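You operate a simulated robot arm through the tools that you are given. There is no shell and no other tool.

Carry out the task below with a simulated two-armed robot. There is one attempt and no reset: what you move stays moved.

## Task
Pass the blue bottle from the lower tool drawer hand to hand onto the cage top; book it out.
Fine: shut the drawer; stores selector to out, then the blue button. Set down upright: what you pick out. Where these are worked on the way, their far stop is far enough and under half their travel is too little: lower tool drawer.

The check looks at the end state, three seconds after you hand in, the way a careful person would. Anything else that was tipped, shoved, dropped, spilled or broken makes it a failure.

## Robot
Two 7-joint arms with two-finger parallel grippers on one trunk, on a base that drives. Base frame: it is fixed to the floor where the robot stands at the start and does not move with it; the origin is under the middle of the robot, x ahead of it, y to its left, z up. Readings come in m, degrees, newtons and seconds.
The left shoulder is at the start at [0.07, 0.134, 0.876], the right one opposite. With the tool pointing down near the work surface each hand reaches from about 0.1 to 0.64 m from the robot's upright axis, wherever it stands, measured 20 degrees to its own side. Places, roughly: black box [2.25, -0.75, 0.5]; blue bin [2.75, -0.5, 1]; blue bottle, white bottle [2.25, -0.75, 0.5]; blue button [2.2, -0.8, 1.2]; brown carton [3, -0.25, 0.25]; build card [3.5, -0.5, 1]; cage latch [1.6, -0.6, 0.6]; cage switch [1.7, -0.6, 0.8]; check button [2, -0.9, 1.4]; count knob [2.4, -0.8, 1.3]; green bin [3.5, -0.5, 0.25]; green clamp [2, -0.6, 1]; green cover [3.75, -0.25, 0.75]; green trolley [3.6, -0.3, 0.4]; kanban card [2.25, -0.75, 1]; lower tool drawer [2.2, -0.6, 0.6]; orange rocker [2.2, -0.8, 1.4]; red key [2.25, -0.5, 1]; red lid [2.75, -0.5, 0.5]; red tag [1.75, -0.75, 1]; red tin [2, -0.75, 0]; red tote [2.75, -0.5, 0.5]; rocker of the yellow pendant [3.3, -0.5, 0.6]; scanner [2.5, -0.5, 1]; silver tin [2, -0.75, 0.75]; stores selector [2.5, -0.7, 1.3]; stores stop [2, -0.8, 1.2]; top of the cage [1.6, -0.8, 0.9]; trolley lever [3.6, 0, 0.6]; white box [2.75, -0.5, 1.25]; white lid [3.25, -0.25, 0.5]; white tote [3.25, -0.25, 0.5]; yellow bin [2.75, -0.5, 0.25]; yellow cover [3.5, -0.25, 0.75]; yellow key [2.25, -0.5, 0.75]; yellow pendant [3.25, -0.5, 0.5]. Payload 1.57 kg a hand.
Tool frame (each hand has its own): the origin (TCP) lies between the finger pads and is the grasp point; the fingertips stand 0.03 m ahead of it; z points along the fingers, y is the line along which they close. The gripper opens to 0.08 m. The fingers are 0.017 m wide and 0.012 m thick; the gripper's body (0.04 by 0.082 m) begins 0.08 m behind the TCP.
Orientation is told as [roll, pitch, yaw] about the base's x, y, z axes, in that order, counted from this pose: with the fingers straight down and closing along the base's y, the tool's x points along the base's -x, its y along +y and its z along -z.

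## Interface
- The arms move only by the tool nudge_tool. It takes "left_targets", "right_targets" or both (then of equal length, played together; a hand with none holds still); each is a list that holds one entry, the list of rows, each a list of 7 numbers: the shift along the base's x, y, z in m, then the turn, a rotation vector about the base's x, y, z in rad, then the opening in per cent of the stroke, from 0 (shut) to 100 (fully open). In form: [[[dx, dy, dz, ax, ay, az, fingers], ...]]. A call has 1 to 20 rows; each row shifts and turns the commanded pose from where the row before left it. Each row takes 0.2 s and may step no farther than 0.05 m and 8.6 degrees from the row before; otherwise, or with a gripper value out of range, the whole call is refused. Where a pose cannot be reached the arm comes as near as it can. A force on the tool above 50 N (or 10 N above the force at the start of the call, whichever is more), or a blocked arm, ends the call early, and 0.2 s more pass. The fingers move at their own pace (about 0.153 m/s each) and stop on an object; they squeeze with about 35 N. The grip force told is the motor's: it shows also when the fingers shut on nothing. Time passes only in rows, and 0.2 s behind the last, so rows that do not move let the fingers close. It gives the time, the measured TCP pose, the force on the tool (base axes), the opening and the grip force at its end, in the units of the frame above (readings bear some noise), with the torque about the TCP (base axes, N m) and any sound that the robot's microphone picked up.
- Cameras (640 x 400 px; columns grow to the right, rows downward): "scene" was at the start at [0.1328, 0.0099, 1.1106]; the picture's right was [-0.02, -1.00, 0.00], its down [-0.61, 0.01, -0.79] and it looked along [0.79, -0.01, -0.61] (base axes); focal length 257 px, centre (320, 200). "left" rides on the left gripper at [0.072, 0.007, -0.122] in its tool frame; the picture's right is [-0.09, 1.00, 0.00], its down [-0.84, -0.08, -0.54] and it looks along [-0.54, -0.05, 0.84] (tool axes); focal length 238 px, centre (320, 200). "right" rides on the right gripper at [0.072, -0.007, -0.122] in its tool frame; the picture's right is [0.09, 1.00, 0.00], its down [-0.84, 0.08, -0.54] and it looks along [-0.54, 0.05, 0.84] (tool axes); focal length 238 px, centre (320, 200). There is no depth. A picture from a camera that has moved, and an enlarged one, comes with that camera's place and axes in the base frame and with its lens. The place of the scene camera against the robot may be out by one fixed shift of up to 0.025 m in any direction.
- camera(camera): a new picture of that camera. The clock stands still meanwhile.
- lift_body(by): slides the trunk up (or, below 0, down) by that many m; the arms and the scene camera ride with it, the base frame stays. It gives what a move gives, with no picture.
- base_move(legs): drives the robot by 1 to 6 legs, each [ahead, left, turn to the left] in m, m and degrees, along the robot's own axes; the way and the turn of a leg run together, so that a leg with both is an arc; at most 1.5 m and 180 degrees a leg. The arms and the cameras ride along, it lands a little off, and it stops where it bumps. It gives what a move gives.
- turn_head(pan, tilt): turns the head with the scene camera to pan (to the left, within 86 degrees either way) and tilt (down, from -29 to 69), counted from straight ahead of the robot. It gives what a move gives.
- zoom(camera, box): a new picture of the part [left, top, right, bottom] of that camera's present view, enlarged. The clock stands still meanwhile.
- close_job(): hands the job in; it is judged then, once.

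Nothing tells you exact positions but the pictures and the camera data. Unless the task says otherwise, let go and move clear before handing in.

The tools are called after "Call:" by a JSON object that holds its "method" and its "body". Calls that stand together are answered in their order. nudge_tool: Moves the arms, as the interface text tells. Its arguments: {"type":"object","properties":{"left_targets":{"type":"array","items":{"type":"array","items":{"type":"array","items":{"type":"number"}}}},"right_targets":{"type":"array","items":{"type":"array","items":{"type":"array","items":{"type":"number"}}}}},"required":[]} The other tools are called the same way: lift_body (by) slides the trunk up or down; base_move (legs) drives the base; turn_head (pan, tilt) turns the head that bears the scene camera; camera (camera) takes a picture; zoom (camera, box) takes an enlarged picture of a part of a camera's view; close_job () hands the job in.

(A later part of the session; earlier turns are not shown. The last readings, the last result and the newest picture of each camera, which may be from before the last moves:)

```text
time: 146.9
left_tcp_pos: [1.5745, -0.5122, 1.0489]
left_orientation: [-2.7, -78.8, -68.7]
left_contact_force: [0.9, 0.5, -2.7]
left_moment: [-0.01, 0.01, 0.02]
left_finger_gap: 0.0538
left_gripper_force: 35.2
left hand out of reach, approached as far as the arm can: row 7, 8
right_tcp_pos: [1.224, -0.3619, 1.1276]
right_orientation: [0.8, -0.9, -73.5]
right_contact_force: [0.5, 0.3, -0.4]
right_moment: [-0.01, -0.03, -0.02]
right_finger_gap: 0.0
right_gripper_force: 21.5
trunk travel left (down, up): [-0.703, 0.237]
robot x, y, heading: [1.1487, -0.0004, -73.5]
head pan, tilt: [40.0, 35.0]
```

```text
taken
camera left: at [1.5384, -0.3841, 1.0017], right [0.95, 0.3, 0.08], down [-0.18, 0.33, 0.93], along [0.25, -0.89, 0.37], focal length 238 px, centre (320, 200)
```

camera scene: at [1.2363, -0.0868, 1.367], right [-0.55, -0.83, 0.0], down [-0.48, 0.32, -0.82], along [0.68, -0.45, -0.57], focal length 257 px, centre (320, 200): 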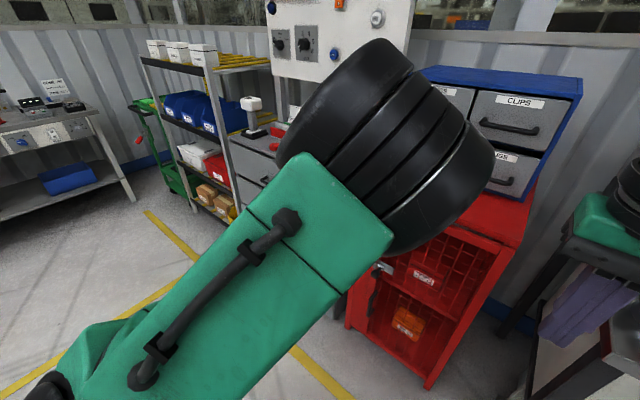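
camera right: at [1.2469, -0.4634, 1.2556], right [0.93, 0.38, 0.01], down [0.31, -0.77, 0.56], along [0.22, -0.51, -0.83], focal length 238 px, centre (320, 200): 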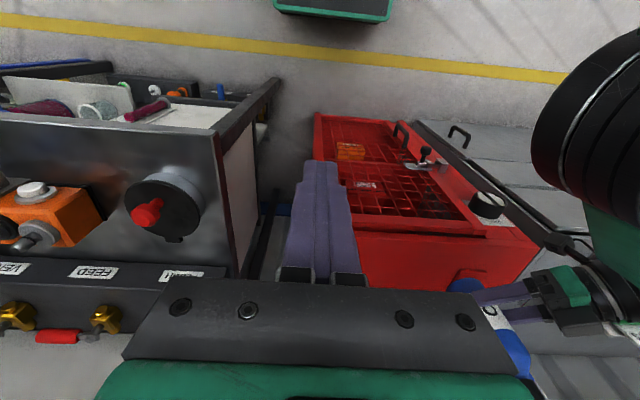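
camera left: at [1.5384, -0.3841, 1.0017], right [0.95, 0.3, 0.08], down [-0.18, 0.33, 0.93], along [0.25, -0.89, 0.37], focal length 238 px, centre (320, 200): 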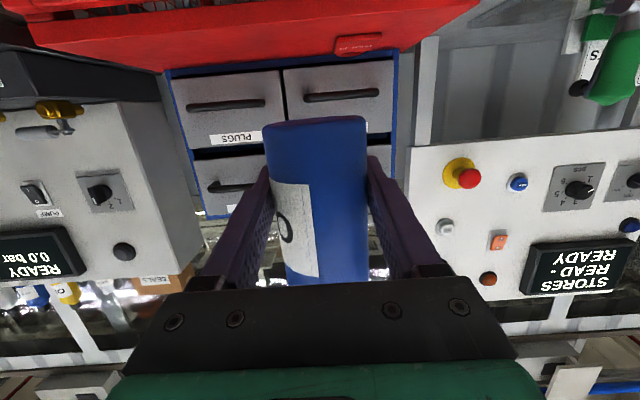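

The left hand now points straight at the cage. I'll shift right 5 cm, drive forward 17 cm, and check the alignment.

Call:
{"method": "turn_head", "body": {"pan": 0, "tilt": 40}}

Call:
{"method": "base_move", "body": {"legs": [[0, -0.05, 0], [0.17, 0, 0]]}}

Call:
{"method": "camera", "body": {"camera": "scene"}}

Call:
{"method": "camera", "body": {"camera": "left"}}

Call:
{"method": "camera", "body": {"camera": "right"}}

```text
time: 148.0
left_tcp_pos: [1.5719, -0.5133, 1.0511]
left_orientation: [-3.5, -79.1, -68.0]
left_contact_force: [-1.0, 0.7, -3.2]
left_moment: [-0.01, 0.02, 0.02]
left_finger_gap: 0.0537
left_gripper_force: 35.0
right_tcp_pos: [1.2236, -0.3623, 1.1269]
right_orientation: [0.7, -0.9, -73.4]
right_contact_force: [-0.6, -0.4, -0.1]
right_moment: [0.01, 0.02, 0.03]
right_finger_gap: 0.0
right_gripper_force: 21.0
trunk travel left (down, up): [-0.703, 0.237]
robot x, y, heading: [1.1513, -0.0027, -73.2]
head pan, tilt: [0.0, 40.0]
```

```text
time: 150.0
left_tcp_pos: [1.5766, -0.6916, 1.0532]
left_orientation: [-3.7, -79.4, -67.7]
left_contact_force: [-0.8, -0.5, -2.2]
left_moment: [0.0, -0.01, -0.03]
left_finger_gap: 0.0539
left_gripper_force: 34.8
right_tcp_pos: [1.2259, -0.5395, 1.1275]
right_orientation: [0.5, -0.9, -73.4]
right_contact_force: [0.4, -0.2, 0.5]
right_moment: [-0.01, -0.01, 0.0]
right_finger_gap: 0.0
right_gripper_force: 21.2
trunk travel left (down, up): [-0.703, 0.237]
robot x, y, heading: [1.1506, -0.1811, -73.4]
head pan, tilt: [0.0, 40.0]
```

```text
taken
camera scene: at [1.1894, -0.2976, 1.3597], right [-0.96, -0.28, 0.0], down [-0.18, 0.62, -0.77], along [0.22, -0.74, -0.64], focal length 257 px, centre (320, 200)
```

scene: 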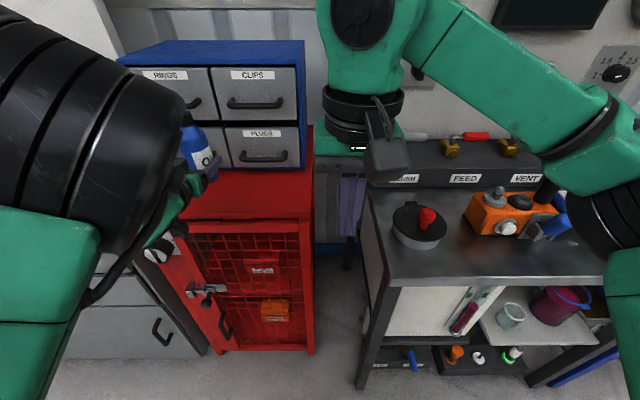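

```text
taken
camera left: at [1.5403, -0.564, 1.0055], right [0.95, 0.3, 0.08], down [-0.18, 0.34, 0.92], along [0.25, -0.89, 0.38], focal length 238 px, centre (320, 200)
```

left: 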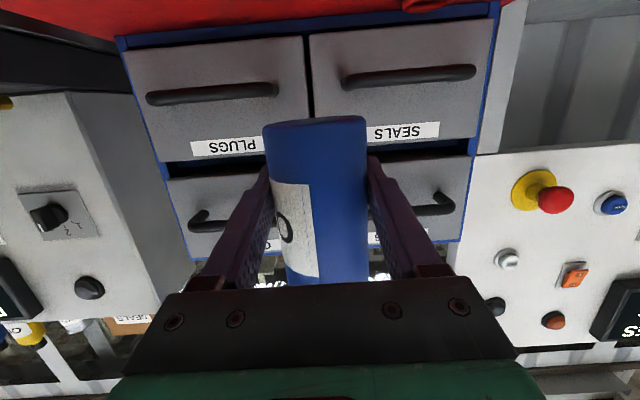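

```text
taken
camera right: at [1.1966, -0.4718, 1.2485], right [0.93, 0.37, 0.01], down [0.3, -0.77, 0.56], along [0.21, -0.51, -0.83], focal length 238 px, centre (320, 200)
```

right: 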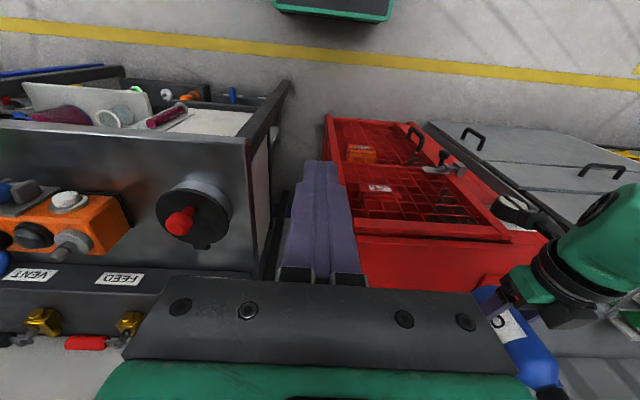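

Position is right: still 2 cm in front of the edge. I'll move forward 8 cm, then lower in stages.

Call:
{"method": "base_move", "body": {"legs": [[0.08, 0, 0]]}}

Call:
{"method": "lift_body", "body": {"by": -0.07}}

Call:
{"method": "camera", "body": {"camera": "right"}}

Call:
{"method": "camera", "body": {"camera": "left"}}

Call:
{"method": "camera", "body": {"camera": "scene"}}

```text
time: 151.1
left_tcp_pos: [1.6009, -0.7667, 1.0535]
left_orientation: [-5.2, -79.4, -66.0]
left_contact_force: [-0.1, -0.6, -2.9]
left_moment: [-0.01, 0.03, 0.04]
left_finger_gap: 0.054
left_gripper_force: 34.9
right_tcp_pos: [1.2477, -0.617, 1.1284]
right_orientation: [0.7, -1.2, -73.3]
right_contact_force: [0.1, 0.4, -0.7]
right_moment: [-0.01, 0.0, 0.0]
right_finger_gap: 0.0001
right_gripper_force: 21.4
trunk travel left (down, up): [-0.703, 0.237]
robot x, y, heading: [1.1802, -0.2622, -73.4]
head pan, tilt: [0.0, 40.0]
```

```text
time: 152.2
left_tcp_pos: [1.6015, -0.7679, 0.9841]
left_orientation: [-5.6, -79.3, -65.6]
left_contact_force: [0.0, 0.5, -2.7]
left_moment: [0.02, -0.01, 0.01]
left_finger_gap: 0.0539
left_gripper_force: 35.5
right_tcp_pos: [1.2485, -0.6188, 1.0571]
right_orientation: [0.6, -1.0, -73.4]
right_contact_force: [-1.0, 0.4, 0.5]
right_moment: [0.02, 0.02, 0.01]
right_finger_gap: 0.0001
right_gripper_force: 20.6
trunk travel left (down, up): [-0.633, 0.307]
robot x, y, heading: [1.174, -0.2588, -73.4]
head pan, tilt: [0.0, 40.0]
```

```text
taken
camera right: at [1.2194, -0.5503, 1.1782], right [0.93, 0.37, 0.01], down [0.3, -0.77, 0.56], along [0.22, -0.51, -0.83], focal length 238 px, centre (320, 200)
```

right: 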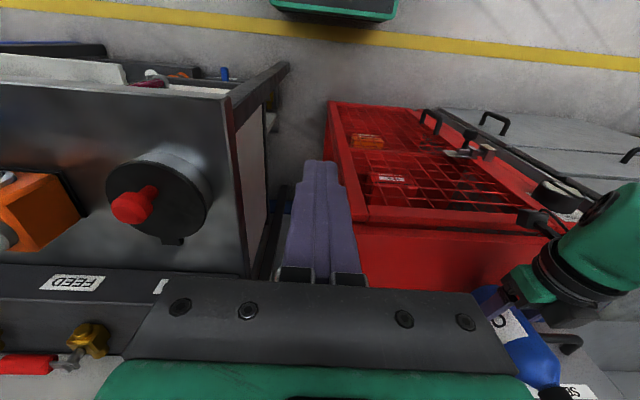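

```text
taken
camera left: at [1.5647, -0.6412, 0.9345], right [0.95, 0.31, 0.07], down [-0.18, 0.34, 0.92], along [0.26, -0.89, 0.38], focal length 238 px, centre (320, 200)
```

left: 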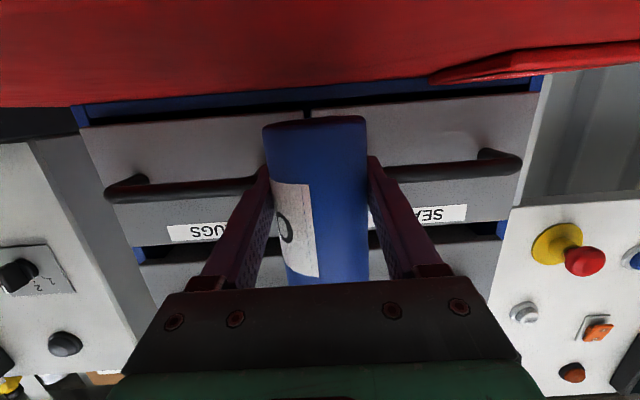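

```text
taken
camera scene: at [1.2121, -0.3764, 1.2895], right [-0.96, -0.28, 0.0], down [-0.18, 0.62, -0.77], along [0.22, -0.73, -0.64], focal length 257 px, centre (320, 200)
```

scene: 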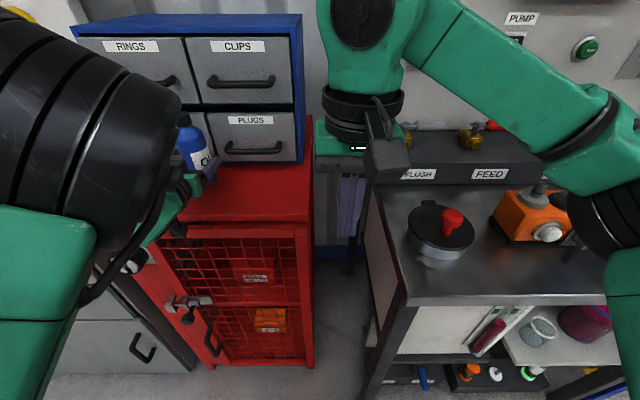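

No contact so far. I'll lower by another 3.5 cm, then go in small steps.

Call:
{"method": "lift_body", "body": {"by": -0.035}}

Call:
{"method": "camera", "body": {"camera": "right"}}

Call:
{"method": "zoom", "body": {"camera": "scene", "box": [150, 80, 310, 210]}}

```text
time: 152.9
left_tcp_pos: [1.5995, -0.7674, 0.9537]
left_orientation: [-5.3, -79.9, -65.9]
left_contact_force: [3.5, -3.4, 25.7]
left_moment: [0.04, -0.68, -0.04]
left_finger_gap: 0.0533
left_gripper_force: 35.3
right_tcp_pos: [1.2463, -0.6162, 1.0256]
right_orientation: [0.8, -1.2, -73.4]
right_contact_force: [-0.1, 0.8, -0.1]
right_moment: [0.02, 0.02, 0.01]
right_finger_gap: 0.0
right_gripper_force: 21.6
trunk travel left (down, up): [-0.598, 0.342]
robot x, y, heading: [1.1777, -0.2597, -73.2]
head pan, tilt: [0.0, 40.0]
```

```text
taken
camera right: at [1.2172, -0.5474, 1.1445], right [0.93, 0.37, 0.01], down [0.3, -0.77, 0.56], along [0.22, -0.52, -0.83], focal length 238 px, centre (320, 200)
```

right: 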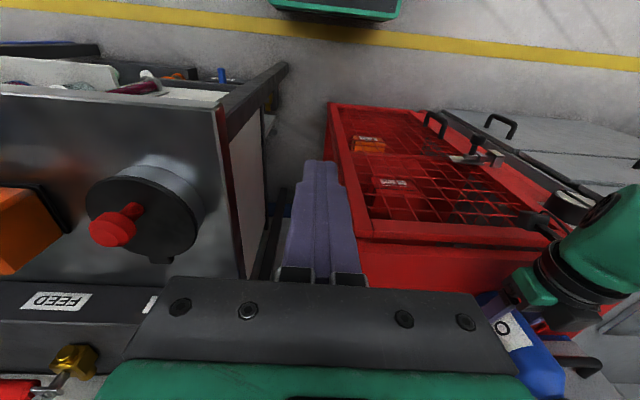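

```text
3.08 times, centred on (230, 145) of scene
camera zoom: at [1.2097, -0.3731, 1.2553], right [-0.96, -0.29, 0.0], down [-0.18, 0.61, -0.77], along [0.22, -0.74, -0.64], focal length 792 px, centre (597, 369)
```

zoom: 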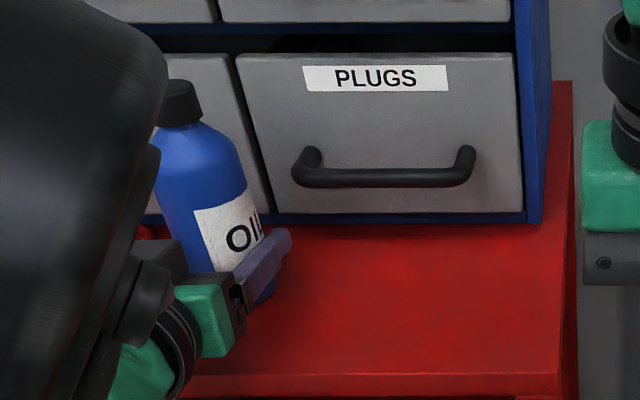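

The bottle's bottom now presses on the cage top (about 26 N). I'll relieve the pressure slightly and then open the left hand.

Call:
{"method": "lift_body", "body": {"by": 0.004}}

Call:
{"method": "nudge_tool", "body": {"left_targets": [[[0, 0, 0, 0, 0, 0, 0], [0, 0, 0, 0, 0, 0, 0]]]}}

```text
time: 153.5
left_tcp_pos: [1.5996, -0.7678, 0.9537]
left_orientation: [-5.5, -79.4, -65.7]
left_contact_force: [4.9, -4.5, 16.9]
left_moment: [-0.41, -0.63, 0.04]
left_finger_gap: 0.0536
left_gripper_force: 35.0
right_tcp_pos: [1.2474, -0.6182, 1.028]
right_orientation: [0.7, -1.1, -73.4]
right_contact_force: [0.2, -0.4, 0.2]
right_moment: [0.04, -0.02, 0.03]
right_finger_gap: 0.0001
right_gripper_force: 21.1
trunk travel left (down, up): [-0.602, 0.338]
robot x, y, heading: [1.1804, -0.2578, -73.5]
head pan, tilt: [0.0, 40.0]
```

```text
time: 154.1
left_tcp_pos: [1.6003, -0.7667, 0.9541]
left_orientation: [-5.3, -79.4, -65.9]
left_contact_force: [2.7, -3.5, 18.3]
left_moment: [-0.41, -0.61, -0.04]
left_finger_gap: 0.0539
left_gripper_force: 35.2
right_tcp_pos: [1.2472, -0.6174, 1.027]
right_orientation: [0.8, -1.1, -73.4]
right_contact_force: [-1.0, 0.5, 0.0]
right_moment: [-0.01, 0.01, 0.02]
right_finger_gap: 0.0
right_gripper_force: 21.2
trunk travel left (down, up): [-0.602, 0.338]
robot x, y, heading: [1.1769, -0.2604, -73.3]
head pan, tilt: [0.0, 40.0]
```

Call:
{"method": "lift_body", "body": {"by": 0.005}}

Call:
{"method": "zoom", "body": {"camera": "scene", "box": [150, 80, 310, 210]}}

```text
time: 154.6
left_tcp_pos: [1.5992, -0.7679, 0.9549]
left_orientation: [-5.3, -78.9, -65.9]
left_contact_force: [-0.6, 0.7, 0.5]
left_moment: [-0.04, 0.0, 0.0]
left_finger_gap: 0.0539
left_gripper_force: 34.9
right_tcp_pos: [1.2472, -0.619, 1.0311]
right_orientation: [0.6, -1.1, -73.4]
right_contact_force: [-0.7, -0.3, -0.2]
right_moment: [-0.03, 0.01, 0.01]
right_finger_gap: 0.0
right_gripper_force: 21.6
trunk travel left (down, up): [-0.607, 0.333]
robot x, y, heading: [1.1792, -0.2594, -73.3]
head pan, tilt: [0.0, 40.0]
```

```text
3.08 times, centred on (230, 145) of scene
camera zoom: at [1.2115, -0.3759, 1.2634], right [-0.96, -0.28, 0.0], down [-0.18, 0.62, -0.77], along [0.22, -0.73, -0.64], focal length 792 px, centre (597, 369)
```

zoom: 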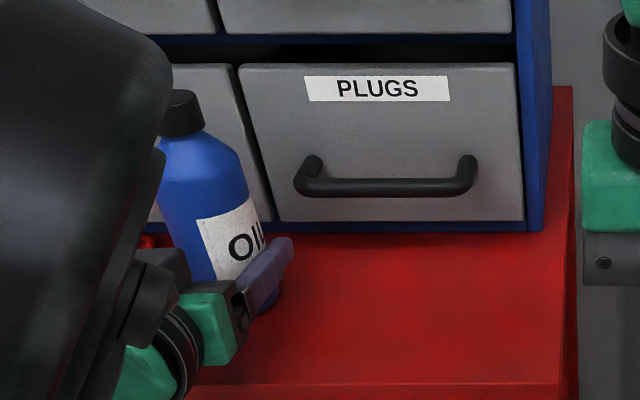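

The hand now carries nothing but touches lightly, the bottle resting on the cage top. I'll open the left gripper.

Call:
{"method": "nudge_tool", "body": {"left_targets": [[[0, 0, 0, 0, 0, 0, 75], [0, 0, 0, 0, 0, 0, 85], [0, 0, 0, 0, 0, 0, 100], [0, 0, 0, 0, 0, 0, 100]]]}}

Call:
{"method": "zoom", "body": {"camera": "scene", "box": [150, 80, 310, 210]}}

Call:
{"method": "camera", "body": {"camera": "left"}}

Call:
{"method": "camera", "body": {"camera": "right"}}

```text
time: 155.6
left_tcp_pos: [1.6002, -0.7676, 0.957]
left_orientation: [-5.3, -79.2, -65.9]
left_contact_force: [-0.1, 0.2, -0.5]
left_moment: [-0.01, 0.0, 0.02]
left_finger_gap: 0.0799
left_gripper_force: 0.1
right_tcp_pos: [1.2472, -0.6194, 1.0303]
right_orientation: [0.7, -1.0, -73.4]
right_contact_force: [0.2, 0.0, -0.4]
right_moment: [0.03, 0.0, -0.01]
right_finger_gap: 0.0
right_gripper_force: 21.1
trunk travel left (down, up): [-0.607, 0.333]
robot x, y, heading: [1.1799, -0.2583, -73.5]
head pan, tilt: [0.0, 40.0]
```

```text
3.08 times, centred on (230, 145) of scene
camera zoom: at [1.2119, -0.3764, 1.2635], right [-0.96, -0.28, 0.0], down [-0.18, 0.62, -0.77], along [0.22, -0.73, -0.64], focal length 792 px, centre (597, 369)
```

zoom: 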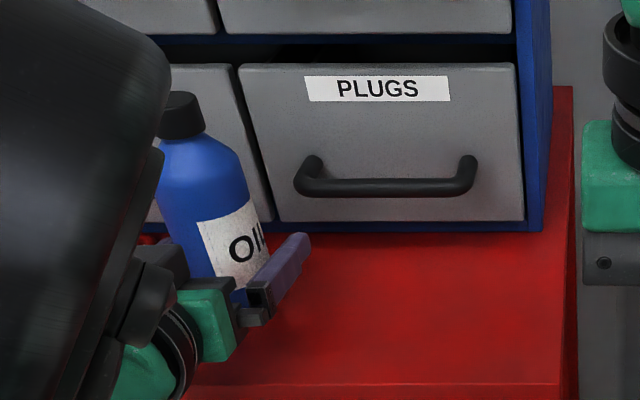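

```text
taken
camera left: at [1.5646, -0.6411, 0.9084], right [0.95, 0.31, 0.07], down [-0.18, 0.34, 0.92], along [0.26, -0.89, 0.37], focal length 238 px, centre (320, 200)
```

left: 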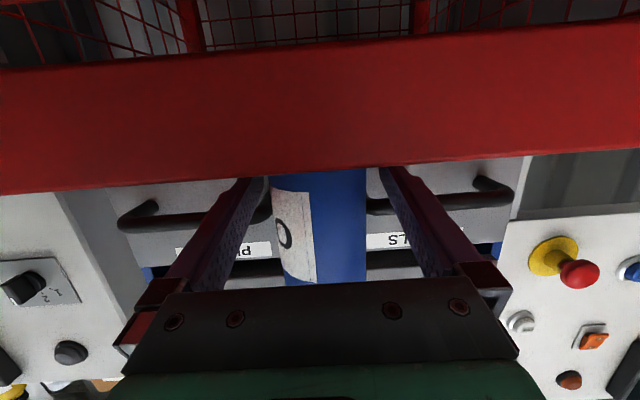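

```text
taken
camera right: at [1.2192, -0.5503, 1.1522], right [0.93, 0.37, 0.01], down [0.3, -0.77, 0.56], along [0.22, -0.51, -0.83], focal length 238 px, centre (320, 200)
```

right: 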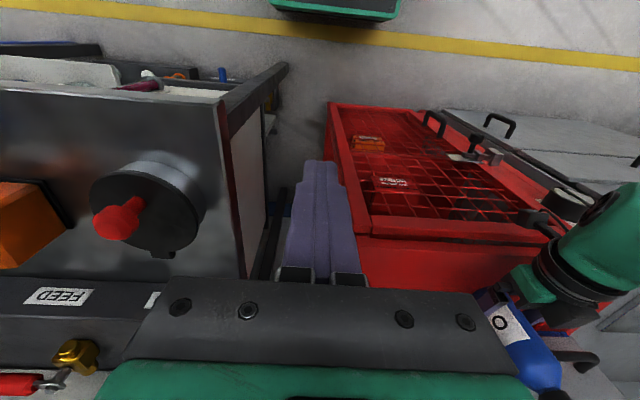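

The bottle stands free between the open fingers. I'll back straight away with the base.

Call:
{"method": "base_move", "body": {"legs": [[-0.2, 0, 0]]}}

Call:
{"method": "camera", "body": {"camera": "left"}}

Call:
{"method": "camera", "body": {"camera": "scene"}}

```text
time: 157.2
left_tcp_pos: [1.5472, -0.5786, 0.9561]
left_orientation: [-5.4, -79.4, -65.6]
left_contact_force: [-1.2, -0.1, -0.1]
left_moment: [-0.02, -0.02, -0.02]
left_finger_gap: 0.0802
left_gripper_force: 0.0
right_tcp_pos: [1.1927, -0.4305, 1.0311]
right_orientation: [0.8, -0.9, -73.2]
right_contact_force: [-0.1, 0.1, -0.5]
right_moment: [-0.02, 0.01, 0.04]
right_finger_gap: 0.0
right_gripper_force: 21.3
trunk travel left (down, up): [-0.607, 0.333]
robot x, y, heading: [1.124, -0.07, -73.1]
head pan, tilt: [0.0, 40.0]
```

```text
taken
camera left: at [1.5091, -0.4521, 0.9085], right [0.95, 0.31, 0.07], down [-0.18, 0.34, 0.92], along [0.26, -0.89, 0.38], focal length 238 px, centre (320, 200)
```

left: 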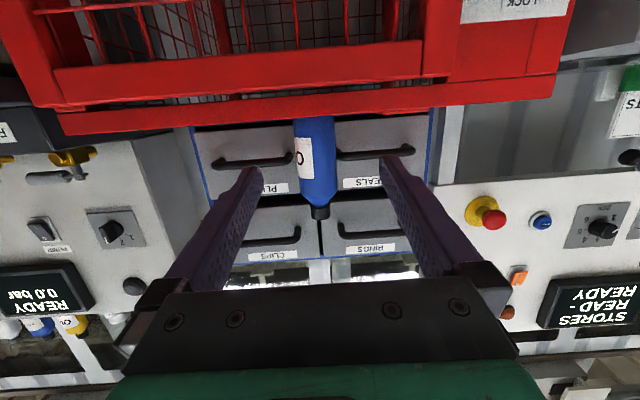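

```text
taken
camera scene: at [1.156, -0.1879, 1.2635], right [-0.96, -0.29, 0.0], down [-0.18, 0.62, -0.77], along [0.22, -0.73, -0.64], focal length 257 px, centre (320, 200)
```

scene: 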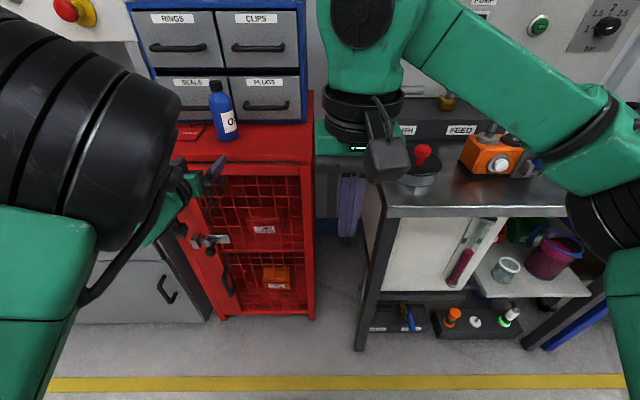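

The bottle stands upright on the cage top, the padlock untouched. Now for booking: I'll fold the left hand back to tool-down, point the right hand forward (closed), back off and drive left toward the stores panel.

Call:
{"method": "base_move", "body": {"legs": [[-0.2, 0, 0]]}}

Call:
{"method": "nudge_tool", "body": {"left_targets": [[[-0.0087, 0.0287, 0.01, 0.1336, 0.0405, 0, 50], [-0.0087, 0.0287, 0.01, 0.1336, 0.0405, 0, 50], [-0.0087, 0.0287, 0.01, 0.1336, 0.0405, 0, 50], [-0.0087, 0.0287, 0.01, 0.1336, 0.0405, 0, 50], [-0.0087, 0.0287, 0.01, 0.1336, 0.0405, 0, 50], [-0.0087, 0.0287, 0.01, 0.1336, 0.0405, 0, 50], [0, 0, 0.01, 0.1336, 0.0405, 0, 50], [0, 0, 0.01, 0.1336, 0.0405, 0, 50], [0, 0, 0.01, 0.1336, 0.0405, 0, 50], [0, 0, 0, 0.1336, 0.0405, 0, 50]]]}}

Call:
{"method": "camera", "body": {"camera": "scene"}}

```text
time: 158.8
left_tcp_pos: [1.4904, -0.388, 0.9574]
left_orientation: [-5.6, -79.2, -65.3]
left_contact_force: [-0.2, -1.0, -0.2]
left_moment: [-0.01, -0.04, -0.01]
left_finger_gap: 0.08
left_gripper_force: 0.1
right_tcp_pos: [1.1357, -0.2386, 1.0324]
right_orientation: [0.7, -0.9, -73.2]
right_contact_force: [0.1, -0.2, 0.1]
right_moment: [0.01, 0.0, -0.02]
right_finger_gap: 0.0001
right_gripper_force: 20.6
trunk travel left (down, up): [-0.607, 0.333]
robot x, y, heading: [1.0632, 0.1252, -73.1]
head pan, tilt: [0.0, 40.0]
```

```text
time: 160.2
left_tcp_pos: [1.5005, -0.1989, 0.9404]
left_orientation: [-0.9, -23.5, -70.1]
left_contact_force: [0.3, 0.2, -0.6]
left_moment: [0.02, 0.02, -0.02]
left_finger_gap: 0.0399
left_gripper_force: 0.0
left hand out of reach, approached as far as the arm can: row 1, 2, 3, 4, 5, 6
right_tcp_pos: [1.1352, -0.24, 1.031]
right_orientation: [0.8, -0.9, -73.3]
right_contact_force: [-0.5, -0.2, -0.3]
right_moment: [0.02, -0.01, 0.02]
right_finger_gap: 0.0
right_gripper_force: 21.9
trunk travel left (down, up): [-0.607, 0.333]
robot x, y, heading: [1.0633, 0.1195, -73.5]
head pan, tilt: [0.0, 40.0]
stopped in row 7 (left hand): the arm was blocked; the commanded pose is now the measured one
```

```text
taken
camera scene: at [1.1045, 0.0047, 1.2654], right [-0.94, -0.35, 0.0], down [-0.22, 0.59, -0.78], along [0.27, -0.73, -0.63], focal length 257 px, centre (320, 200)
```

scene: 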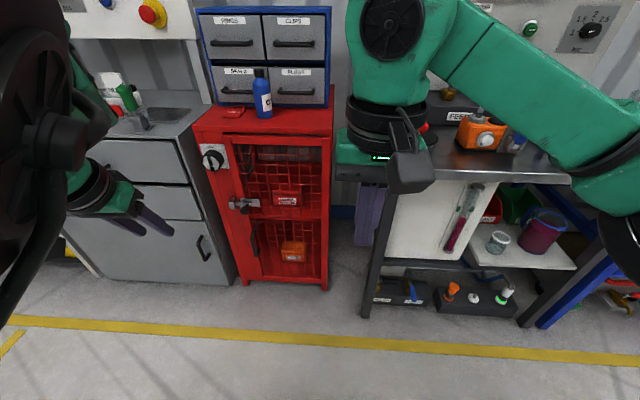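

The left elbow is pressing against my head. I'll move the left hand out to the left to free it.

Call:
{"method": "nudge_tool", "body": {"left_targets": [[[0.0287, -0.01, 0, 0, 0, 0, 50], [0.0335, 0.0101, 0, 0, 0, 0, 50], [0.0335, 0.0101, 0, 0, 0, 0, 50], [0.0335, 0.0101, 0, 0, 0, 0, 50]]]}}

Call:
{"method": "camera", "body": {"camera": "scene"}}

```text
time: 161.2
left_tcp_pos: [1.6309, -0.18, 0.9398]
left_orientation: [-0.9, -23.8, -70.2]
left_contact_force: [0.8, -0.3, -0.3]
left_moment: [0.01, 0.01, -0.03]
left_finger_gap: 0.0399
left_gripper_force: 0.0
right_tcp_pos: [1.1377, -0.239, 1.0304]
right_orientation: [0.6, -0.9, -73.3]
right_contact_force: [-0.5, -0.8, 0.3]
right_moment: [0.01, 0.01, -0.02]
right_finger_gap: 0.0
right_gripper_force: 22.0
trunk travel left (down, up): [-0.607, 0.333]
robot x, y, heading: [1.0653, 0.1193, -73.2]
head pan, tilt: [0.0, 40.0]
```

```text
taken
camera scene: at [1.1007, 0.0033, 1.2634], right [-0.96, -0.29, 0.0], down [-0.19, 0.62, -0.77], along [0.22, -0.73, -0.64], focal length 257 px, centre (320, 200)
```

scene: 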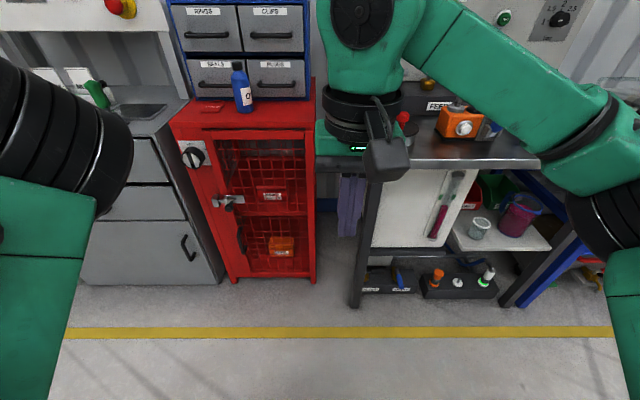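

Call:
{"method": "nudge_tool", "body": {"left_targets": [[[0, 0, 0, 0.1336, 0.0405, 0, 50], [0, 0, 0, 0.1336, 0.0405, 0, 50], [0, 0, 0, 0.1336, 0.0405, 0, 50]]]}}

Call:
{"method": "nudge_tool", "body": {"right_targets": [[[0, 0, 0.0, -0.1336, -0.0405, 0, 0], [0.0058, -0.0191, 0.0, -0.1336, -0.0405, 0, 0], [0.0058, -0.0191, 0.0, -0.1336, -0.0405, 0, 0], [0.0058, -0.0191, 0.0, -0.1336, -0.0405, 0, 0], [0.0058, -0.0191, 0.0, -0.1336, -0.0405, 0, 0], [0.0058, -0.0191, 0.0, -0.1336, -0.0405, 0, 0], [0, 0, 0.0, -0.1336, -0.0405, 0, 0], [0, 0, 0, -0.1336, -0.0405, 0, 0], [0, 0, 0, -0.1336, -0.0405, 0, 0], [0, 0, 0, -0.1336, -0.0405, 0, 0], [0, 0, 0, -0.1336, -0.0405, 0, 0]]]}}

Call:
{"method": "camera", "body": {"camera": "scene"}}

```text
time: 162.0
left_tcp_pos: [1.6283, -0.1794, 0.9421]
left_orientation: [0.5, 0.3, -70.4]
left_contact_force: [0.2, 0.1, -0.2]
left_moment: [0.02, -0.01, 0.01]
left_finger_gap: 0.04
left_gripper_force: 0.0
right_tcp_pos: [1.137, -0.2391, 1.0322]
right_orientation: [0.7, -0.9, -73.1]
right_contact_force: [0.6, -0.8, 0.0]
right_moment: [0.02, 0.0, 0.02]
right_finger_gap: 0.0
right_gripper_force: 21.7
trunk travel left (down, up): [-0.607, 0.333]
robot x, y, heading: [1.067, 0.1194, -72.9]
head pan, tilt: [0.0, 40.0]
```

```text
time: 164.4
left_tcp_pos: [1.6287, -0.1799, 0.9417]
left_orientation: [0.4, 0.3, -70.3]
left_contact_force: [-0.6, -0.1, 0.0]
left_moment: [0.01, -0.01, 0.0]
left_finger_gap: 0.04
left_gripper_force: 0.1
right_tcp_pos: [1.1662, -0.3334, 1.0303]
right_orientation: [7.9, -89.0, -80.2]
right_contact_force: [-0.4, 0.1, -0.2]
right_moment: [0.0, -0.02, 0.02]
right_finger_gap: 0.0001
right_gripper_force: 20.8
trunk travel left (down, up): [-0.607, 0.333]
robot x, y, heading: [1.0628, 0.1232, -72.8]
head pan, tilt: [0.0, 40.0]
```

```text
taken
camera scene: at [1.099, 0.0036, 1.2635], right [-0.96, -0.29, 0.0], down [-0.19, 0.62, -0.77], along [0.22, -0.73, -0.64], focal length 257 px, centre (320, 200)
```

scene: 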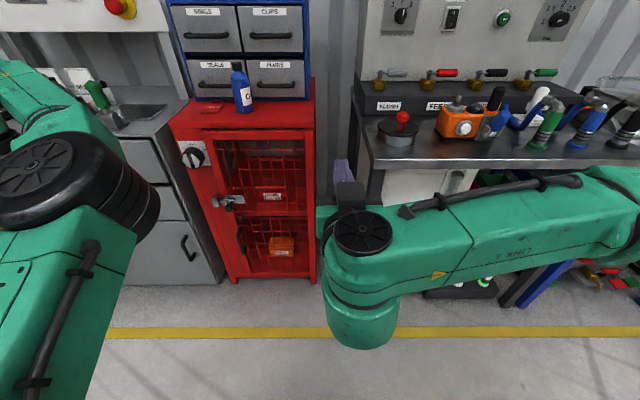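

Right hand is horizontal now, left is tool-down. I'll raise the trunk and drive left to stand before the stores panel.

Call:
{"method": "lift_body", "body": {"by": 0.25}}

Call:
{"method": "base_move", "body": {"legs": [[0, 1.25, 0]]}}

Call:
{"method": "turn_head", "body": {"pan": -10, "tilt": 20}}

Call:
{"method": "camera", "body": {"camera": "scene"}}

Call:
{"method": "camera", "body": {"camera": "right"}}

```text
time: 167.0
left_tcp_pos: [1.6282, -0.1791, 1.1917]
left_orientation: [0.4, 0.2, -70.5]
left_contact_force: [-1.1, 0.3, -0.9]
left_moment: [0.03, 0.05, -0.02]
left_finger_gap: 0.0399
left_gripper_force: 0.0
right_tcp_pos: [1.1658, -0.3341, 1.2806]
right_orientation: [4.4, -88.9, -76.8]
right_contact_force: [0.5, 0.6, -0.1]
right_moment: [0.01, -0.03, 0.0]
right_finger_gap: 0.0
right_gripper_force: 21.0
trunk travel left (down, up): [-0.857, 0.083]
robot x, y, heading: [1.0684, 0.1214, -73.0]
head pan, tilt: [0.0, 40.0]
```

```text
time: 173.3
left_tcp_pos: [2.8339, 0.1845, 1.1922]
left_orientation: [0.5, 0.0, -70.4]
left_contact_force: [-0.3, -0.6, -0.2]
left_moment: [-0.01, 0.02, 0.0]
left_finger_gap: 0.0397
left_gripper_force: 0.1
right_tcp_pos: [2.3711, 0.0286, 1.2808]
right_orientation: [6.3, -88.8, -78.6]
right_contact_force: [0.6, 0.2, 0.2]
right_moment: [0.01, -0.02, -0.01]
right_finger_gap: 0.0001
right_gripper_force: 21.4
trunk travel left (down, up): [-0.857, 0.083]
robot x, y, heading: [2.272, 0.4852, -73.4]
head pan, tilt: [0.0, 40.0]
```

```text
time: 174.2
left_tcp_pos: [2.8332, 0.1843, 1.1926]
left_orientation: [0.4, 0.0, -70.5]
left_contact_force: [-0.2, 0.0, -0.1]
left_moment: [0.01, 0.06, -0.02]
left_finger_gap: 0.0404
left_gripper_force: 0.0
right_tcp_pos: [2.3715, 0.0299, 1.2802]
right_orientation: [3.8, -89.0, -76.2]
right_contact_force: [0.5, 0.5, -1.3]
right_moment: [-0.01, 0.03, 0.02]
right_finger_gap: 0.0
right_gripper_force: 20.8
trunk travel left (down, up): [-0.857, 0.083]
robot x, y, heading: [2.2679, 0.4866, -73.0]
head pan, tilt: [-10.0, 20.0]
```

```text
taken
camera scene: at [2.291, 0.3565, 1.5449], right [-0.99, -0.12, 0.0], down [-0.04, 0.34, -0.94], along [0.11, -0.93, -0.34], focal length 257 px, centre (320, 200)
```

scene: 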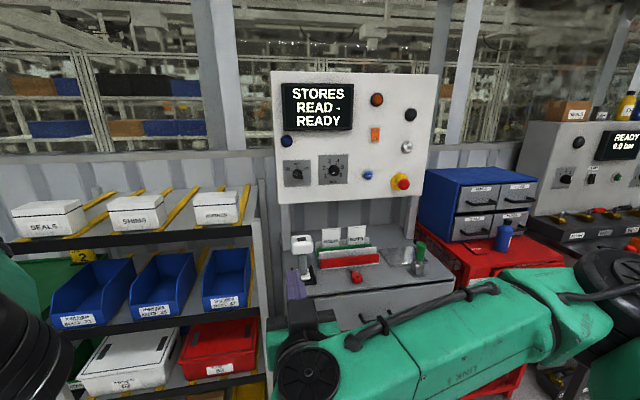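

```text
taken
camera right: at [2.3275, 0.145, 1.2116], right [0.95, 0.3, -0.09], down [-0.09, 0.52, 0.85], along [0.3, -0.8, 0.52], focal length 238 px, centre (320, 200)
```

right: 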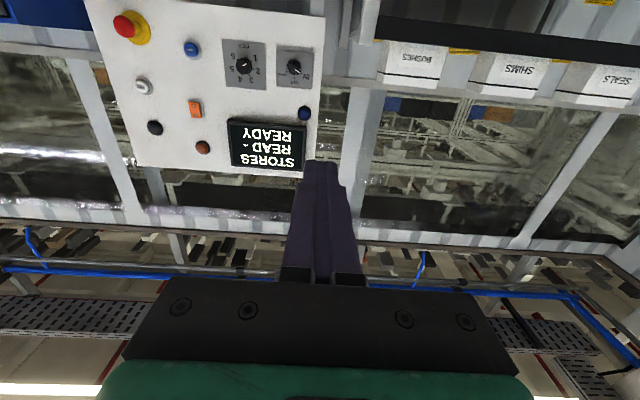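

The panel is in view; the selector knob is near [2.52, -0.706, 1.257]. Before approaching, I'll retract the left hand so that it stays clear of the shelf.

Call:
{"method": "nudge_tool", "body": {"left_targets": [[[-0.0117, 0.0383, 0, 0, 0, 0, 50], [-0.0117, 0.0383, 0, 0, 0, 0, 50], [-0.0117, 0.0383, 0, 0, 0, 0, 50], [-0.0117, 0.0383, 0, 0, 0, 0, 50], [-0.0117, 0.0383, 0, 0, 0, 0, 50]]]}}

Call:
{"method": "turn_head", "body": {"pan": 40, "tilt": 40}}

Call:
{"method": "camera", "body": {"camera": "scene"}}

```text
time: 175.4
left_tcp_pos: [2.7751, 0.377, 1.1904]
left_orientation: [0.4, 0.1, -70.6]
left_contact_force: [0.9, 0.3, -0.1]
left_moment: [-0.01, 0.0, -0.03]
left_finger_gap: 0.0399
left_gripper_force: 0.2
right_tcp_pos: [2.3697, 0.0299, 1.2818]
right_orientation: [3.1, -88.9, -75.6]
right_contact_force: [0.2, 0.0, 0.2]
right_moment: [0.02, -0.02, 0.01]
right_finger_gap: 0.0
right_gripper_force: 21.2
trunk travel left (down, up): [-0.857, 0.083]
robot x, y, heading: [2.2695, 0.4863, -73.1]
head pan, tilt: [-10.0, 20.0]
```

```text
time: 176.5
left_tcp_pos: [2.7753, 0.3758, 1.1895]
left_orientation: [0.3, 0.2, -70.5]
left_contact_force: [-0.8, -0.9, 0.7]
left_moment: [0.0, -0.03, 0.0]
left_finger_gap: 0.0401
left_gripper_force: 0.0
right_tcp_pos: [2.3699, 0.0299, 1.2812]
right_orientation: [4.5, -88.9, -77.0]
right_contact_force: [-0.5, 0.7, 0.2]
right_moment: [0.01, 0.01, -0.03]
right_finger_gap: 0.0
right_gripper_force: 21.5
trunk travel left (down, up): [-0.857, 0.083]
robot x, y, heading: [2.2668, 0.4867, -73.4]
head pan, tilt: [40.0, 40.0]
```

```text
taken
camera scene: at [2.3508, 0.4024, 1.5136], right [-0.55, -0.84, 0.0], down [-0.54, 0.35, -0.77], along [0.64, -0.42, -0.64], focal length 257 px, centre (320, 200)
```

scene: 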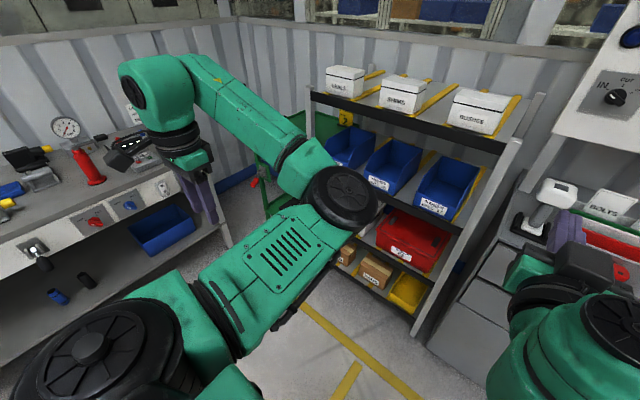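

The left elbow would still meet the shelf when I drive in, so I'll swing the left hand farther out to my side.

Call:
{"method": "nudge_tool", "body": {"left_targets": [[[0.009, 0.0393, 0, 0, 0, 0, 50], [0.009, 0.0393, 0, 0, 0, 0, 50], [0.009, 0.0393, 0, 0, 0, 0, 50], [0.009, 0.0393, 0, 0, 0, 0, 50], [0.009, 0.0393, 0, 0, 0, 0, 50], [0.009, 0.0393, 0, 0, 0, 0, 50], [0.009, 0.0393, 0, 0, 0, 0, 50]]]}}

Call:
{"method": "camera", "body": {"camera": "scene"}}

```text
time: 178.1
left_tcp_pos: [2.8405, 0.6553, 1.1913]
left_orientation: [0.4, 0.0, -70.5]
left_contact_force: [-0.1, 0.3, -0.6]
left_moment: [-0.02, -0.01, 0.0]
left_finger_gap: 0.0401
left_gripper_force: 0.1
right_tcp_pos: [2.3708, 0.0321, 1.2808]
right_orientation: [0.8, -89.0, -73.4]
right_contact_force: [-0.2, 0.4, -0.8]
right_moment: [0.0, -0.01, -0.01]
right_finger_gap: 0.0
right_gripper_force: 21.4
trunk travel left (down, up): [-0.857, 0.083]
robot x, y, heading: [2.2694, 0.4866, -73.5]
head pan, tilt: [40.0, 40.0]
```

```text
taken
camera scene: at [2.3517, 0.4053, 1.5137], right [-0.55, -0.84, 0.0], down [-0.54, 0.35, -0.77], along [0.64, -0.42, -0.64], focal length 257 px, centre (320, 200)
```

scene: 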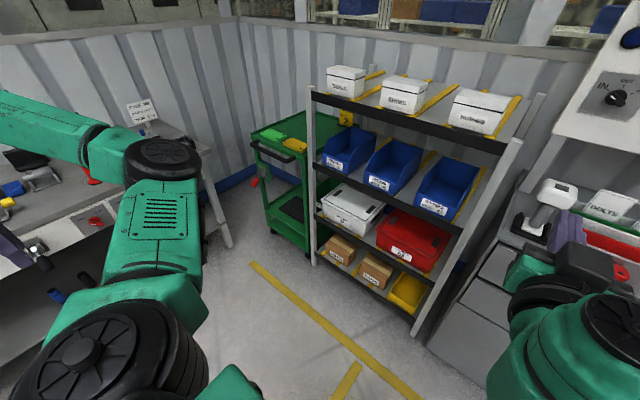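

Call:
{"method": "base_move", "body": {"legs": [[0.4, 0, 0]]}}

Call:
{"method": "turn_head", "body": {"pan": -5, "tilt": 25}}

Call:
{"method": "camera", "body": {"camera": "scene"}}

Call:
{"method": "camera", "body": {"camera": "right"}}

```text
time: 180.6
left_tcp_pos: [2.9538, 0.2718, 1.1902]
left_orientation: [0.4, 0.1, -70.6]
left_contact_force: [0.3, 0.5, 0.1]
left_moment: [0.03, 0.01, -0.01]
left_finger_gap: 0.0399
left_gripper_force: 0.2
right_tcp_pos: [2.4833, -0.3492, 1.2827]
right_orientation: [4.5, -89.0, -77.1]
right_contact_force: [0.2, -0.6, -0.5]
right_moment: [0.01, -0.03, 0.0]
right_finger_gap: 0.0
right_gripper_force: 21.7
trunk travel left (down, up): [-0.857, 0.083]
robot x, y, heading: [2.3805, 0.1034, -73.2]
head pan, tilt: [40.0, 40.0]
```

```text
time: 181.7
left_tcp_pos: [2.9543, 0.2708, 1.1918]
left_orientation: [0.4, 0.1, -70.5]
left_contact_force: [-0.9, -0.4, 0.7]
left_moment: [0.01, 0.03, 0.04]
left_finger_gap: 0.04
left_gripper_force: 0.0
right_tcp_pos: [2.4833, -0.3505, 1.2809]
right_orientation: [4.3, -88.9, -77.0]
right_contact_force: [0.0, -0.7, -0.9]
right_moment: [-0.02, -0.01, 0.02]
right_finger_gap: 0.0001
right_gripper_force: 22.1
trunk travel left (down, up): [-0.857, 0.083]
robot x, y, heading: [2.3826, 0.1093, -73.2]
head pan, tilt: [-5.0, 25.0]
```

```text
taken
camera scene: at [2.4124, -0.0211, 1.5369], right [-0.98, -0.2, 0.0], down [-0.09, 0.41, -0.91], along [0.18, -0.89, -0.42], focal length 257 px, centre (320, 200)
```

scene: 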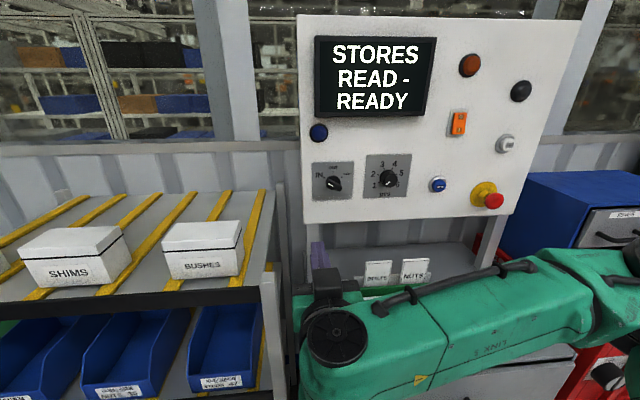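

```text
taken
camera right: at [2.4406, -0.235, 1.2118], right [0.95, 0.3, -0.09], down [-0.08, 0.52, 0.85], along [0.3, -0.8, 0.52], focal length 238 px, centre (320, 200)
```

right: 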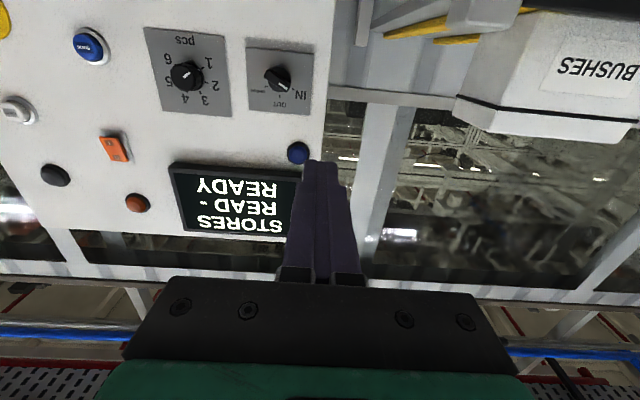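

Call:
{"method": "zoom", "body": {"camera": "right", "box": [60, 20, 340, 180]}}

Call:
{"method": "zoom", "body": {"camera": "scene", "box": [290, 120, 530, 270]}}

```text
2.29 times, centred on (200, 100) of right
camera zoom: at [2.4406, -0.235, 1.2118], right [0.95, 0.3, -0.09], down [-0.08, 0.52, 0.85], along [0.3, -0.8, 0.52], focal length 545 px, centre (594, 429)
```

zoom: 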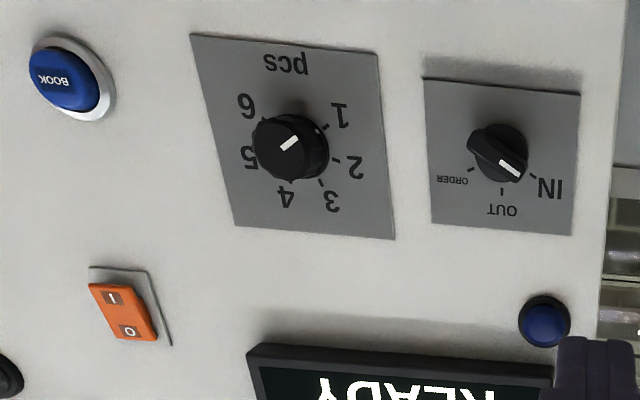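

```text
2.67 times, centred on (410, 195) of scene
camera zoom: at [2.4124, -0.0211, 1.5369], right [-0.98, -0.2, 0.0], down [-0.09, 0.41, -0.91], along [0.18, -0.89, -0.42], focal length 686 px, centre (80, 213)
```

zoom: 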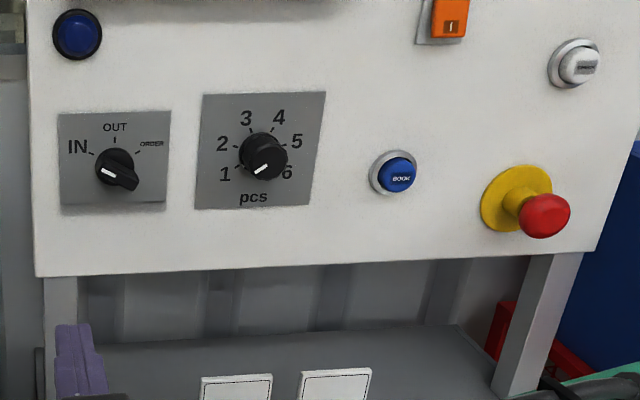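

I've triangulated the bar knob at about [2.516, -0.709, 1.257] and the BOOK button at [2.212, -0.822, 1.237]. I'll drive 0.15 m closer and roll the right hand by -60° so the fingers straddle the knob's bar in its IN position.

Call:
{"method": "base_move", "body": {"legs": [[0.15, 0, 0]]}}

Call:
{"method": "nudge_tool", "body": {"right_targets": [[[0, 0, 0, -0.0406, 0.1336, 0, 0], [0, 0, 0, -0.0406, 0.1336, 0, 0], [0, 0, 0, -0.0406, 0.1336, 0, 0], [0, 0, 0, -0.0406, 0.1336, 0, 40], [0, 0, 0, -0.0406, 0.1336, 0, 60], [0, 0, 0, -0.0406, 0.1336, 0, 60], [0, 0, 0, -0.0406, 0.1336, 0, 60], [0, 0, 0, -0.0203, 0.0668, 0, 60]]]}}

Call:
{"method": "camera", "body": {"camera": "right"}}

Call:
{"method": "camera", "body": {"camera": "scene"}}

```text
time: 183.1
left_tcp_pos: [2.9963, 0.1301, 1.1911]
left_orientation: [0.4, 0.0, -70.5]
left_contact_force: [-0.3, 0.3, -0.7]
left_moment: [-0.05, -0.01, 0.01]
left_finger_gap: 0.0398
left_gripper_force: 0.1
right_tcp_pos: [2.5261, -0.4922, 1.2824]
right_orientation: [5.0, -89.1, -77.5]
right_contact_force: [1.0, 0.5, 0.2]
right_moment: [-0.01, 0.02, 0.02]
right_finger_gap: 0.0
right_gripper_force: 21.5
trunk travel left (down, up): [-0.857, 0.083]
robot x, y, heading: [2.426, -0.0418, -73.2]
head pan, tilt: [-5.0, 25.0]
```

```text
time: 184.9
left_tcp_pos: [2.9971, 0.1272, 1.1921]
left_orientation: [0.4, 0.2, -70.5]
left_contact_force: [0.3, -0.3, -0.6]
left_moment: [-0.03, 0.01, -0.01]
left_finger_gap: 0.0399
left_gripper_force: 0.0
right_tcp_pos: [2.5272, -0.4952, 1.281]
right_orientation: [-88.9, -30.0, 15.7]
right_contact_force: [0.5, 0.0, -0.5]
right_moment: [0.02, -0.03, -0.02]
right_finger_gap: 0.0478
right_gripper_force: 0.1
trunk travel left (down, up): [-0.857, 0.083]
robot x, y, heading: [2.4287, -0.0406, -73.1]
head pan, tilt: [-5.0, 25.0]
```

```text
taken
camera right: at [2.4297, -0.3957, 1.253], right [0.4, 0.13, -0.91], down [0.58, 0.73, 0.36], along [0.71, -0.67, 0.21], focal length 238 px, centre (320, 200)
```

right: 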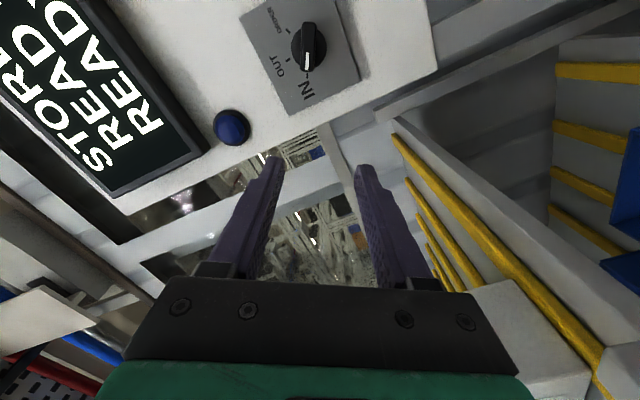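

```text
taken
camera scene: at [2.4555, -0.1649, 1.5369], right [-0.98, -0.2, 0.0], down [-0.09, 0.41, -0.91], along [0.18, -0.89, -0.42], focal length 257 px, centre (320, 200)
```

scene: 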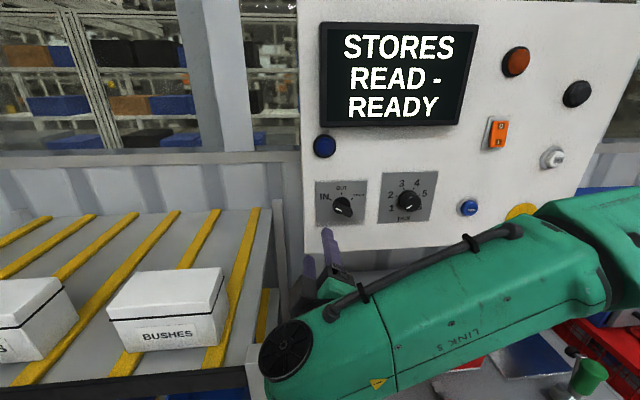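

The roll worked and the knob's bar is parallel to the fingers. I'll align sideways/down and approach to about 7 cm from it, then re-check.

Call:
{"method": "nudge_tool", "body": {"right_targets": [[[-0.0086, -0.034, -0.0056, 0, 0, 0, 60], [-0.0086, -0.034, -0.0056, 0, 0, 0, 60], [-0.0086, -0.034, -0.0056, 0, 0, 0, 60], [-0.0086, -0.034, -0.0056, 0, 0, 0, 60], [0, 0, 0, 0, 0, 0, 60]]]}}

Call:
{"method": "camera", "body": {"camera": "right"}}

Call:
{"method": "zoom", "body": {"camera": "scene", "box": [280, 140, 480, 280]}}

```text
time: 186.1
left_tcp_pos: [2.9963, 0.1274, 1.1916]
left_orientation: [0.4, 0.1, -70.6]
left_contact_force: [-1.0, 0.6, -0.3]
left_moment: [-0.01, 0.01, 0.01]
left_finger_gap: 0.0401
left_gripper_force: 0.1
right_tcp_pos: [2.4914, -0.6292, 1.2578]
right_orientation: [-88.8, -30.2, 15.7]
right_contact_force: [0.3, -0.8, 0.1]
right_moment: [0.04, -0.03, -0.02]
right_finger_gap: 0.048
right_gripper_force: 0.1
trunk travel left (down, up): [-0.857, 0.083]
robot x, y, heading: [2.4262, -0.0362, -73.0]
head pan, tilt: [-5.0, 25.0]
```

```text
taken
camera right: at [2.3945, -0.5306, 1.2303], right [0.4, 0.13, -0.91], down [0.58, 0.73, 0.36], along [0.71, -0.67, 0.21], focal length 238 px, centre (320, 200)
```

right: 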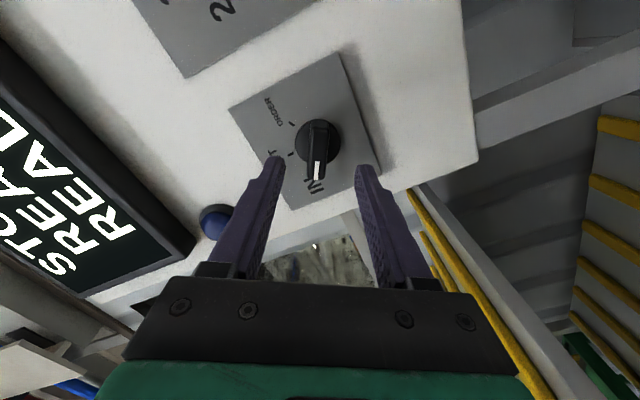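

```text
2.86 times, centred on (380, 210) of scene
camera zoom: at [2.4554, -0.1651, 1.5369], right [-0.98, -0.2, 0.0], down [-0.09, 0.41, -0.91], along [0.18, -0.89, -0.42], focal length 735 px, centre (149, 171)
```

zoom: 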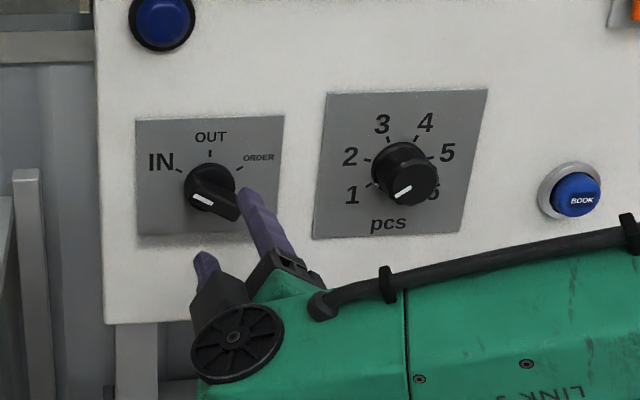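

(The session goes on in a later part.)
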